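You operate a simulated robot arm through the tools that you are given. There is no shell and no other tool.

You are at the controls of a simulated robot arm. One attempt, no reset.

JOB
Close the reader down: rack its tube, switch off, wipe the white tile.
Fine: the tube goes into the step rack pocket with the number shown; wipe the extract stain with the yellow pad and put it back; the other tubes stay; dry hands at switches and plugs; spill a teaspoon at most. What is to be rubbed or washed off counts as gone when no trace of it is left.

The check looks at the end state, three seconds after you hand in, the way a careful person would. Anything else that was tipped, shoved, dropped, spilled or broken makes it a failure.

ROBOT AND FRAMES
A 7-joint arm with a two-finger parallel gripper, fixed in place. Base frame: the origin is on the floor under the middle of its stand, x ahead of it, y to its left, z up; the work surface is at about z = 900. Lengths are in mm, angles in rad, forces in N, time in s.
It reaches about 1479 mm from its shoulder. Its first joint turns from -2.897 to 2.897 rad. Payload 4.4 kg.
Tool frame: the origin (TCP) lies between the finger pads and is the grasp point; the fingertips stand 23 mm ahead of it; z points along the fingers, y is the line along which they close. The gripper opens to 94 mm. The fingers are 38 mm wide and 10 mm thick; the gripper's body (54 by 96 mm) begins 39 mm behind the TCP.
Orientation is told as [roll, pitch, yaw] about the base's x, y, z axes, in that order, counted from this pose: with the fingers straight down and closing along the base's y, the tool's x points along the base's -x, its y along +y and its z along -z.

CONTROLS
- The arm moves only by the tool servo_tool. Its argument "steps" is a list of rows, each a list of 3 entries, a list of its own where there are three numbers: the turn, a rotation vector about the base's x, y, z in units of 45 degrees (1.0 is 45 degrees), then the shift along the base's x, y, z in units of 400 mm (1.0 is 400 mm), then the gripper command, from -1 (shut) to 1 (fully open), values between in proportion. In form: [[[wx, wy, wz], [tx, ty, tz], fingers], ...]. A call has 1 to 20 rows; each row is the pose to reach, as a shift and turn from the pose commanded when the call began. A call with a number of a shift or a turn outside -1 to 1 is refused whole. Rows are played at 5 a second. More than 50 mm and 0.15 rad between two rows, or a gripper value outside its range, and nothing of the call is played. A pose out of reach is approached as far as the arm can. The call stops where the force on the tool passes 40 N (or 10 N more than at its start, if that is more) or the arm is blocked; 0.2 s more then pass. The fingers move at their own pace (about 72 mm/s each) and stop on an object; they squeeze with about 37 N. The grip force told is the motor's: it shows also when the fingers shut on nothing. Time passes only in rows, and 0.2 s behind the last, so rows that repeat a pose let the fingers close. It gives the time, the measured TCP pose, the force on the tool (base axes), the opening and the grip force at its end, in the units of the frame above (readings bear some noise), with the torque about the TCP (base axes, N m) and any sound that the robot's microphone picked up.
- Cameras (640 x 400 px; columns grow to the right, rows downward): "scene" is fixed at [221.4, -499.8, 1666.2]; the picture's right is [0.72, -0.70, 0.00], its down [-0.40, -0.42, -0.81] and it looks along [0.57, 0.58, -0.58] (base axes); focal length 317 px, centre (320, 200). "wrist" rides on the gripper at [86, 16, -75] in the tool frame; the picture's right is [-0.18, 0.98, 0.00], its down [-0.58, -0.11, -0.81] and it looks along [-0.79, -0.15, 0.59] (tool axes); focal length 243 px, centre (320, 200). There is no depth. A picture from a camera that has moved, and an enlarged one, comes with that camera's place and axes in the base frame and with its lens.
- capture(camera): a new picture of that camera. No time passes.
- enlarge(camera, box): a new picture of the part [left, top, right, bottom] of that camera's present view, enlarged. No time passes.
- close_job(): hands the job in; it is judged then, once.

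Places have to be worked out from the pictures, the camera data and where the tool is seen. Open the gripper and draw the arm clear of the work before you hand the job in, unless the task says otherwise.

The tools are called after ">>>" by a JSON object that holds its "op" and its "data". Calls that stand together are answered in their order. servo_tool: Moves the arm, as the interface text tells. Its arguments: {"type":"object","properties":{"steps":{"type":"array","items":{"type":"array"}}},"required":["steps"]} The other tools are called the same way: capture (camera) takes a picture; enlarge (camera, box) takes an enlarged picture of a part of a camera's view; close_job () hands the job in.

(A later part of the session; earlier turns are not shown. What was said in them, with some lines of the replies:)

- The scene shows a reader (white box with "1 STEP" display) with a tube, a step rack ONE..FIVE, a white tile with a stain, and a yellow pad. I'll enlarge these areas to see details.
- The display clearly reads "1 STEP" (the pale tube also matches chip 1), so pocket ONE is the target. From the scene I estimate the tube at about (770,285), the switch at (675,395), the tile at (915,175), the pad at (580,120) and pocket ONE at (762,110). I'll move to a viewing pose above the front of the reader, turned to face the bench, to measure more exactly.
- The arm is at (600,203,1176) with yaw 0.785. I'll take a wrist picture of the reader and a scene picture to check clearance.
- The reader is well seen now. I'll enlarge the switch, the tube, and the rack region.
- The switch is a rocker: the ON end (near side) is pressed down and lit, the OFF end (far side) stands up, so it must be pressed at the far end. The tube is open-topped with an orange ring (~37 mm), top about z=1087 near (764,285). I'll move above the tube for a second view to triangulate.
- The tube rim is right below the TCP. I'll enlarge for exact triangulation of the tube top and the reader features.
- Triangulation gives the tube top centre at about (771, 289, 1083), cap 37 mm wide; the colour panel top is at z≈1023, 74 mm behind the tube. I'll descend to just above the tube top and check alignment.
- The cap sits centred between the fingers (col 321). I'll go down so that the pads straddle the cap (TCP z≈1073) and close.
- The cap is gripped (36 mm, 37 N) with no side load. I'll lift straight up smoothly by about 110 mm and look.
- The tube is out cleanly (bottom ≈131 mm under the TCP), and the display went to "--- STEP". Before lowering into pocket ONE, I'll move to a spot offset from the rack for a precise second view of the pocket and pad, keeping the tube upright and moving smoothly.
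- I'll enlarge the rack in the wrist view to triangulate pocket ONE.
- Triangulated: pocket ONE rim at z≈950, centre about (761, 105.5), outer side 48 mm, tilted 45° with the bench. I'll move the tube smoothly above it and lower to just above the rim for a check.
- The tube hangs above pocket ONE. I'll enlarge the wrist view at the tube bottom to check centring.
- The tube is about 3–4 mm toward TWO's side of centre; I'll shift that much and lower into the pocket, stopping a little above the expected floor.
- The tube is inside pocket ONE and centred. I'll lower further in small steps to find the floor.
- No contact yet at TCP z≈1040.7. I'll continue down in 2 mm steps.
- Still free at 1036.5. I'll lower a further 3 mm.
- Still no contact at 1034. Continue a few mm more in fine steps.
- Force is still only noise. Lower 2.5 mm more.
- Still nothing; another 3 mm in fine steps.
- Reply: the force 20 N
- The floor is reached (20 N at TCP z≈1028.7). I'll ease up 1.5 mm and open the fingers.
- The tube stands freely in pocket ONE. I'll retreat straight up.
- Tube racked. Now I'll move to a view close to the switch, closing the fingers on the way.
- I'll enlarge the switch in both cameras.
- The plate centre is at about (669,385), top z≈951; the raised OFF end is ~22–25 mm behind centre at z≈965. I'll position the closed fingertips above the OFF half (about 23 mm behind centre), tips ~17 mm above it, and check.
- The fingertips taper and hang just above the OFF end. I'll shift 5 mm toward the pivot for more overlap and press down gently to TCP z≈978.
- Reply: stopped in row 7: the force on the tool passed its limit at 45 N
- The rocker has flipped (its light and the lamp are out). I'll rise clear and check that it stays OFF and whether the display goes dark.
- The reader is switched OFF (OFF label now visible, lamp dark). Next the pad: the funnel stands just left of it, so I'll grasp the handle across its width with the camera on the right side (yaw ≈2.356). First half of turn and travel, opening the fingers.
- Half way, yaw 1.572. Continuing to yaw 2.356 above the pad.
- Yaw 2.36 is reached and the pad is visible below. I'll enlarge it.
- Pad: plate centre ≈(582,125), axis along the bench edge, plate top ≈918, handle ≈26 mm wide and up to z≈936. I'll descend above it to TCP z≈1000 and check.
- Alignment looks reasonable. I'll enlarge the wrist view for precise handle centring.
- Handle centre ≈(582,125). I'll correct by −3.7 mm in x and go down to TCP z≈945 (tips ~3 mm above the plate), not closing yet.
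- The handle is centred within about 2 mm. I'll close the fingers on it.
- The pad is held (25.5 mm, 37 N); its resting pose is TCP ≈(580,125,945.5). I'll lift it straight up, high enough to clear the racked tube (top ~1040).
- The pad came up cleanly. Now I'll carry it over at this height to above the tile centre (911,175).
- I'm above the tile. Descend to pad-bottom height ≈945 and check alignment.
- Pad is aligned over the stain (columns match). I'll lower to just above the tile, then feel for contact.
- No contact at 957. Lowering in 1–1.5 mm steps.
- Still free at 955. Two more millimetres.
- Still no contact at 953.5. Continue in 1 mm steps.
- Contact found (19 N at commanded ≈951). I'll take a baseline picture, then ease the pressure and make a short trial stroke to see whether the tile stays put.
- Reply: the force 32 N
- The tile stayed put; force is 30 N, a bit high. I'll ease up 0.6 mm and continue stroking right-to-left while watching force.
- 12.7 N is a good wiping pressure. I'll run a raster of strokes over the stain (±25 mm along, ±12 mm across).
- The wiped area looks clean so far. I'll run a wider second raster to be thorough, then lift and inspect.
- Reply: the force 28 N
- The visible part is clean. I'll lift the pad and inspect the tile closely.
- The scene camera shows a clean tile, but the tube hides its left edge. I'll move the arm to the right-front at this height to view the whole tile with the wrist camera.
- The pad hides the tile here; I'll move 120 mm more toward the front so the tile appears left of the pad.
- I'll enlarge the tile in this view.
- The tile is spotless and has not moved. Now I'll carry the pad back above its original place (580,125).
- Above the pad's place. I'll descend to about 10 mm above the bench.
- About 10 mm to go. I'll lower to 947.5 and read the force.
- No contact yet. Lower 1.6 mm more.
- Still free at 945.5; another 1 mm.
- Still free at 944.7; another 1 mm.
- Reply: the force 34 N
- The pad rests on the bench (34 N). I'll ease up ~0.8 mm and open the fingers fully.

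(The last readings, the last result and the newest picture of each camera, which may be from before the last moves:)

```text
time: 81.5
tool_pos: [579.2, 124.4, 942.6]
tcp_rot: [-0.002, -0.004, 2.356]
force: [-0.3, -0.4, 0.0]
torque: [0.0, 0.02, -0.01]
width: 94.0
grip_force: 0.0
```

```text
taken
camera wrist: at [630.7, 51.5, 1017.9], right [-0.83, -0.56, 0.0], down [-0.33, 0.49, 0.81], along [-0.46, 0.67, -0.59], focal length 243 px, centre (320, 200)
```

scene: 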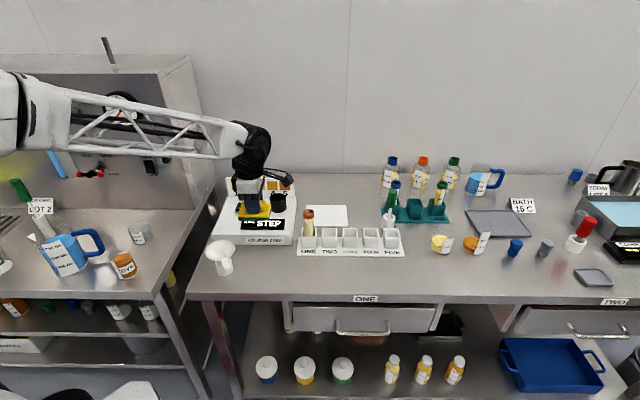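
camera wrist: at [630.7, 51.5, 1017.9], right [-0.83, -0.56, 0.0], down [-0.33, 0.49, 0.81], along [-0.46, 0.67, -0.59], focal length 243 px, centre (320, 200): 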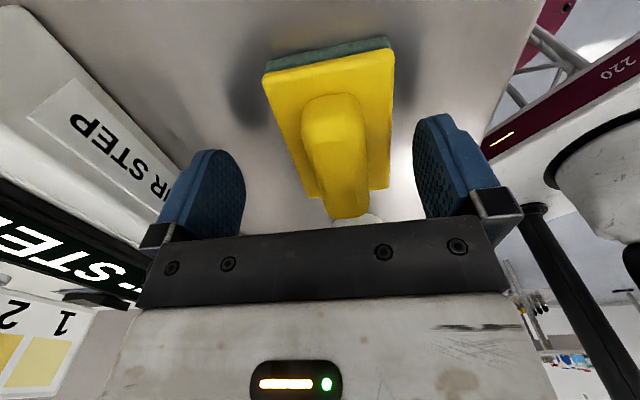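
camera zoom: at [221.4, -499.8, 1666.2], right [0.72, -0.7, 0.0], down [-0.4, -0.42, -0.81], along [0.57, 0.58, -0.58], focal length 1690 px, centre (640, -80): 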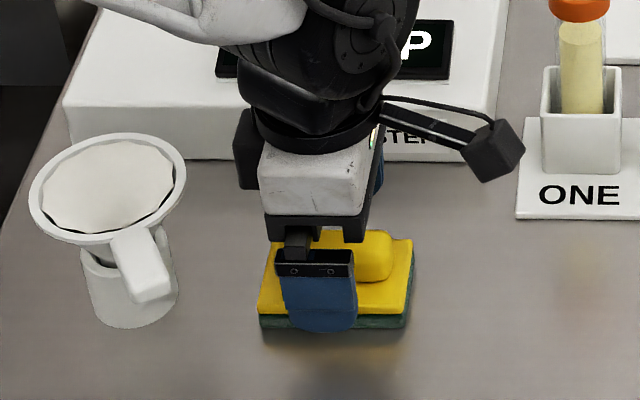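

On release the pad got dragged about 13 mm toward the front (the fingertips were skimming its plate). I'll rise, measure it, and set it back properly.

>>> {"op": "servo_tool", "data": {"steps": [[[0, 0, 0], [0, 0, 0.01], 1], [[0, 0, 0], [0, 0, 0.03], 1], [[0, 0, 0], [0, 0, 0.07], 1], [[0, 0, 0], [0, 0, 0.11], 1], [[0, 0, 0], [0, 0, 0.139], 1], [[0, 0, 0], [0, 0, 0.139], 1]]}}

>>> {"op": "enlarge", "data": {"camera": "wrist", "box": [240, 0, 400, 170]}}

>>> {"op": "enlarge", "data": {"camera": "scene", "box": [235, 235, 295, 290]}}

```text
time: 82.9
tool_pos: [578.4, 126.4, 1000.9]
tcp_rot: [-0.001, -0.003, 2.356]
force: [-0.5, -0.5, -0.4]
torque: [0.0, 0.02, -0.01]
width: 94.2
grip_force: 0.0
```

```text
2.35 times, centred on (320, 85) of wrist
camera zoom: at [629.8, 52.2, 1074.7], right [-0.83, -0.56, 0.0], down [-0.33, 0.49, 0.81], along [-0.46, 0.67, -0.59], focal length 571 px, centre (320, 471)
```

zoom: 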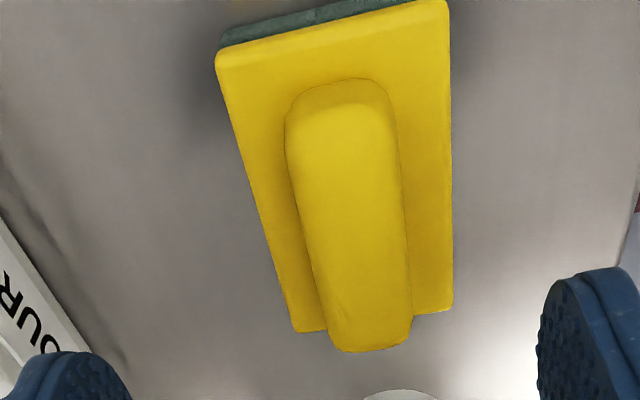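

```text
7.27 times, centred on (265, 262) of scene
camera zoom: at [221.4, -499.8, 1666.2], right [0.72, -0.7, 0.0], down [-0.4, -0.42, -0.81], along [0.57, 0.58, -0.58], focal length 2304 px, centre (720, -254)
```

zoom: 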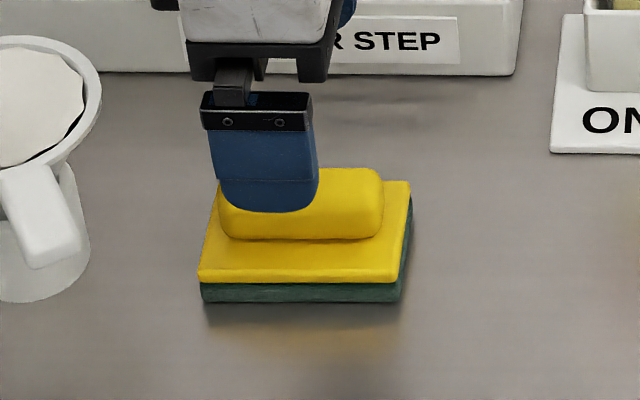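

The pad is 11 mm forward of its original place, otherwise aligned. I'll regrasp it a bit higher on the handle (TCP z≈948 so tips clear the plate).

>>> {"op": "servo_tool", "data": {"steps": [[[0, 0, 0], [-0.008, -0.009, 0], 1], [[0, 0, 0], [-0.017, -0.018, -0.02], 1], [[0, 0, 0], [-0.017, -0.018, -0.06], 1], [[0, 0, 0], [-0.017, -0.018, -0.1], 1], [[0, 0, 0], [-0.017, -0.018, -0.122], 1], [[0, 0, 0], [-0.017, -0.018, -0.13], 1], [[0, 0, 0], [-0.017, -0.018, -0.13], 1]]}}

>>> {"op": "capture", "data": {"camera": "wrist"}}

```text
time: 84.5
tool_pos: [572.9, 118.1, 947.0]
tcp_rot: [-0.002, -0.003, 2.356]
force: [-0.1, 0.5, 0.3]
torque: [-0.03, 0.02, -0.03]
width: 94.0
grip_force: 0.1
```

```text
taken
camera wrist: at [623.8, 44.0, 1021.8], right [-0.83, -0.56, 0.0], down [-0.33, 0.49, 0.81], along [-0.46, 0.67, -0.59], focal length 243 px, centre (320, 200)
```

wrist: 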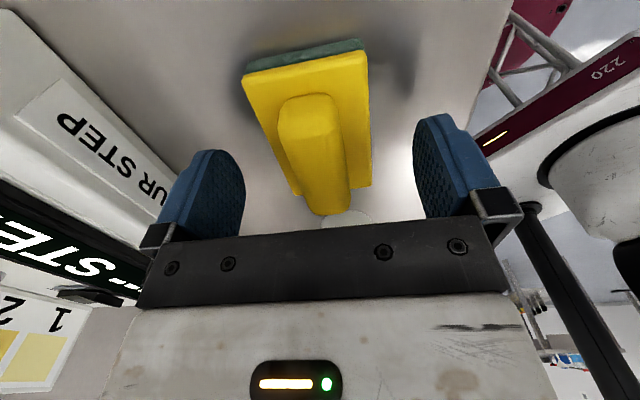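

The handle is centred. Closing the fingers.

>>> {"op": "servo_tool", "data": {"steps": [[[0, 0, 0], [0, 0, 0], 0.4], [[0, 0, 0], [0, 0, 0], 0], [[0, 0, 0], [0, 0, 0], -0.3], [[0, 0, 0], [0, 0, 0], -0.6], [[0, 0, 0], [0, 0, 0], -1], [[0, 0, 0], [0, 0, 0], -1]]}}

>>> {"op": "enlarge", "data": {"camera": "scene", "box": [235, 235, 295, 290]}}

```text
time: 85.9
tool_pos: [573.3, 116.9, 948.1]
tcp_rot: [-0.003, -0.003, 2.357]
force: [0.8, -0.3, 0.5]
torque: [-0.07, -0.01, -0.01]
width: 25.4
grip_force: 36.8
```

```text
7.27 times, centred on (265, 262) of scene
camera zoom: at [221.4, -499.8, 1666.2], right [0.72, -0.7, 0.0], down [-0.4, -0.42, -0.81], along [0.57, 0.58, -0.58], focal length 2304 px, centre (720, -254)
```

zoom: 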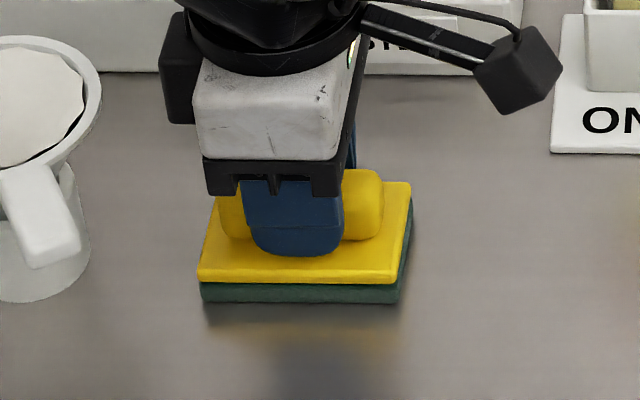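

Gripped without moving it. I'll lift 6 mm, shift 11.5 mm back, and lower again to the same height.

>>> {"op": "servo_tool", "data": {"steps": [[[0, 0, 0], [0, 0, 0.008], -1], [[0, 0, 0], [0, 0, 0.015], -1], [[0, 0, 0], [0.01, 0.01, 0.015], -1], [[0, 0, 0], [0.0203, 0.0203, 0.015], -1], [[0, 0, 0], [0.0203, 0.0203, 0.015], -1], [[0, 0, 0], [0.0203, 0.0203, 0.007], -1], [[0, 0, 0], [0.0203, 0.0203, 0.003], -1], [[0, 0, 0], [0.0203, 0.0203, 0.001], -1], [[0, 0, 0], [0.0203, 0.0203, 0.001], -1]]}}

>>> {"op": "enlarge", "data": {"camera": "scene", "box": [235, 235, 295, 290]}}

```text
time: 87.9
tool_pos: [581.5, 125.8, 949.3]
tcp_rot: [-0.004, -0.001, 2.356]
force: [-0.4, -0.8, 0.0]
torque: [0.02, 0.01, 0.03]
width: 25.1
grip_force: 37.3
```

```text
7.27 times, centred on (265, 262) of scene
camera zoom: at [221.4, -499.8, 1666.2], right [0.72, -0.7, 0.0], down [-0.4, -0.42, -0.81], along [0.57, 0.58, -0.58], focal length 2304 px, centre (720, -254)
```

zoom: 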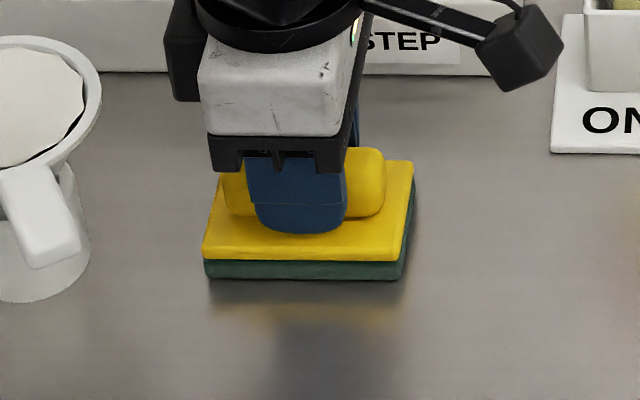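

The pad outline now matches its original one (206..402, 280). I'll lower the last fraction of a millimetre and release.

>>> {"op": "servo_tool", "data": {"steps": [[[0, 0, 0], [0, 0, -0.0015], -1], [[0, 0, 0], [0, 0, -0.0015], -1]]}}

```text
time: 88.5
tool_pos: [581.5, 126.5, 947.9]
tcp_rot: [-0.001, -0.003, 2.358]
force: [-0.5, 0.0, 0.6]
torque: [0.0, -0.01, 0.02]
width: 25.2
grip_force: 36.6
```

Practically touching (no load). I'll open the fingers.

>>> {"op": "servo_tool", "data": {"steps": [[[0, 0, 0], [0, 0, 0], -0.45], [[0, 0, 0], [0, 0, 0], -0.4], [[0, 0, 0], [0, 0, 0], -0.3], [[0, 0, 0], [0, 0, 0], 0], [[0, 0, 0], [0, 0, 0], 0.5], [[0, 0, 0], [0, 0, 0], 1], [[0, 0, 0], [0, 0, 0], 1]]}}

>>> {"op": "enlarge", "data": {"camera": "scene", "box": [235, 235, 295, 290]}}

>>> {"op": "capture", "data": {"camera": "wrist"}}

```text
time: 90.1
tool_pos: [581.8, 126.2, 947.9]
tcp_rot: [-0.003, -0.003, 2.356]
force: [0.2, -1.2, -0.2]
torque: [0.0, 0.02, 0.01]
width: 94.1
grip_force: 0.0
```

```text
7.27 times, centred on (265, 262) of scene
camera zoom: at [221.4, -499.8, 1666.2], right [0.72, -0.7, 0.0], down [-0.4, -0.42, -0.81], along [0.57, 0.58, -0.58], focal length 2304 px, centre (720, -254)
```

zoom: 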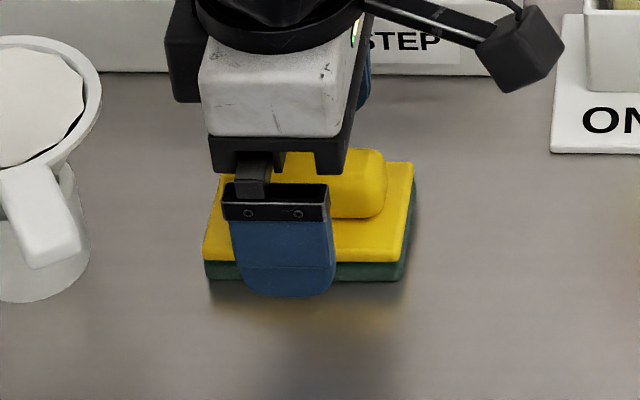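

```text
taken
camera wrist: at [632.2, 52.8, 1022.1], right [-0.83, -0.56, 0.0], down [-0.33, 0.49, 0.81], along [-0.46, 0.67, -0.59], focal length 243 px, centre (320, 200)
```

wrist: 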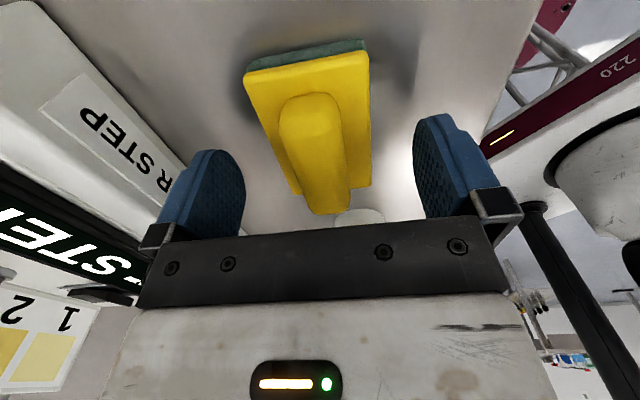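

The pad stayed in place this time. I'll raise the arm straight up and clear, then inspect everything.

>>> {"op": "servo_tool", "data": {"steps": [[[0, 0, 0], [0, 0, 0.02], 1], [[0, 0, 0], [0, 0, 0.07], 1], [[0, 0, 0], [0, 0, 0.15], 1], [[0, 0, 0], [0, 0, 0.25], 1], [[0, 0, 0], [0, 0, 0.36], 1], [[0, 0, 0], [0, 0, 0.47], 1], [[0, 0, 0], [0, 0, 0.58], 1], [[0, 0, 0], [0, 0, 0.68], 1], [[0, 0, 0], [0, 0, 0.74], 1], [[0, 0, 0], [0, 0, 0.75], 1]]}}

>>> {"op": "capture", "data": {"camera": "scene"}}

>>> {"op": "enlarge", "data": {"camera": "scene", "box": [235, 235, 295, 290]}}

```text
time: 92.3
tool_pos: [582.7, 124.3, 1247.6]
tcp_rot: [-0.001, -0.005, 2.357]
force: [-0.3, -0.1, 0.1]
torque: [0.01, 0.04, 0.02]
width: 93.8
grip_force: 0.0
```

```text
taken
```

scene: 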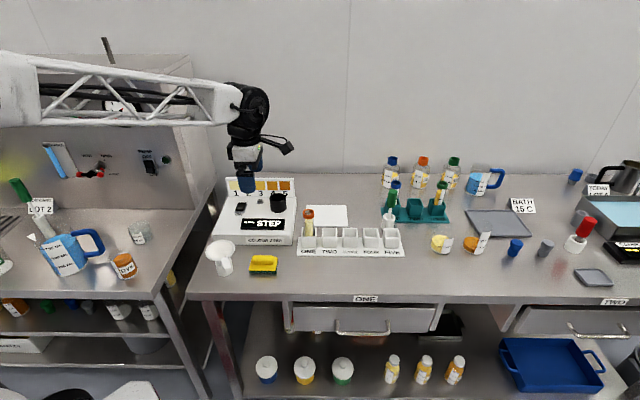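

```text
7.27 times, centred on (265, 262) of scene
camera zoom: at [221.4, -499.8, 1666.2], right [0.72, -0.7, 0.0], down [-0.4, -0.42, -0.81], along [0.57, 0.58, -0.58], focal length 2304 px, centre (720, -254)
```

zoom: 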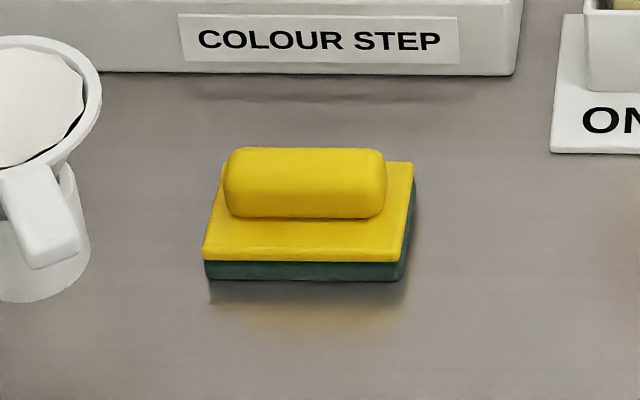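

The pad is back exactly in its outline. I'll draw the arm further up/back and do a final check of the reader, tube and tile.

>>> {"op": "servo_tool", "data": {"steps": [[[0, 0, 0], [-0.03, -0.05, 0.03], 1], [[0, 0, 0], [-0.08, -0.12, 0.07], 1], [[0, 0, 0], [-0.13, -0.2, 0.12], 1], [[0, 0, 0], [-0.18, -0.28, 0.16], 1], [[0, 0, 0], [-0.2, -0.33, 0.18], 1], [[0, 0, 0], [-0.2, -0.35, 0.19], 1], [[0, 0, 0], [-0.2, -0.35, 0.19], 1]]}}

>>> {"op": "capture", "data": {"camera": "scene"}}

>>> {"op": "enlarge", "data": {"camera": "scene", "box": [200, 165, 310, 255]}}

>>> {"op": "enlarge", "data": {"camera": "scene", "box": [290, 190, 420, 270]}}

```text
time: 93.9
tool_pos: [501.7, -15.8, 1323.4]
tcp_rot: [-0.002, -0.005, 2.357]
force: [1.0, -0.2, 0.2]
torque: [-0.01, -0.01, -0.02]
width: 93.9
grip_force: 0.0
```

```text
taken
```

scene: 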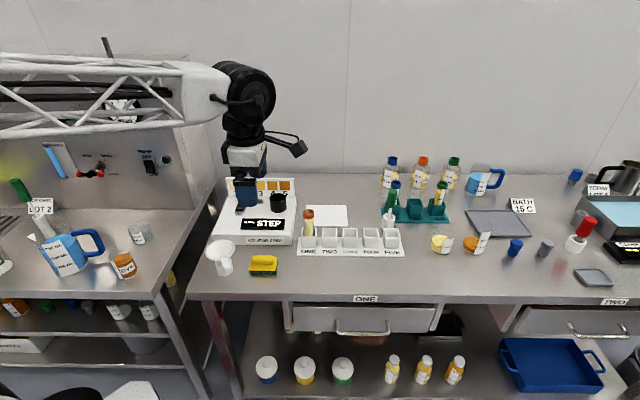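

```text
4.44 times, centred on (255, 210) of scene
camera zoom: at [221.4, -499.8, 1666.2], right [0.72, -0.7, 0.0], down [-0.4, -0.42, -0.81], along [0.57, 0.58, -0.58], focal length 1408 px, centre (609, 156)
```

zoom: 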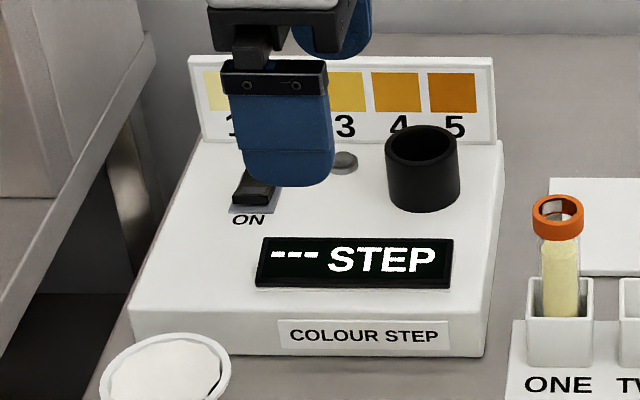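

```text
4.92 times, centred on (355, 230) of scene
camera zoom: at [221.4, -499.8, 1666.2], right [0.72, -0.7, 0.0], down [-0.4, -0.42, -0.81], along [0.57, 0.58, -0.58], focal length 1560 px, centre (148, 52)
```

zoom: 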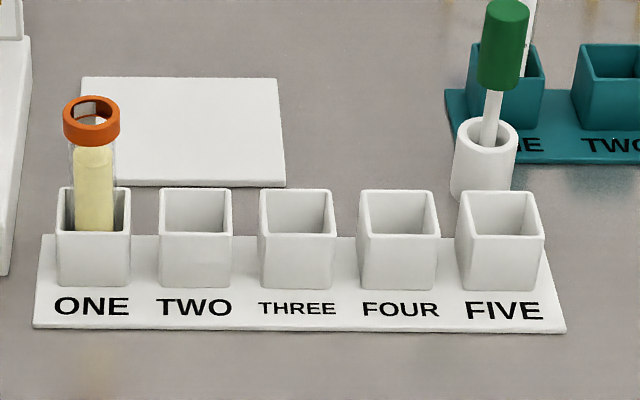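

Everything checks out: the tube stands in pocket ONE, the switch is at OFF with the lamp dark, and the tile is spotless. The pad is in its old place, the reader, rack and other tubes have not moved, and the gripper is open and clear. Handing in.

>>> {"op": "close_job", "data": {}}

```text
The job is handed in.
```

I closed the reader down and handed the job in; no result came back, so what follows is from my last pictures.

- **Tube:** it stands upright in step rack pocket ONE. The display read "1 STEP" before I lifted it out, and I saw nothing spill.
- **Switch:** the rocker is at OFF, and its light and the lamp are out. I pressed it before touching the pad, so the gripper was dry. The display still shows "--- STEP", as it did from the moment the tube came out.
- **Tile:** no trace of the stain is left from either camera, and the tile did not move.
- **Pad:** the first time I let go, the fingers dragged it about 11 mm forward. I picked it up again and set it back, and its outline now matches where it was at the start.

The reader, the step rack and the other tubes looked unmoved. I left the gripper open, with the arm drawn up and back from the work.
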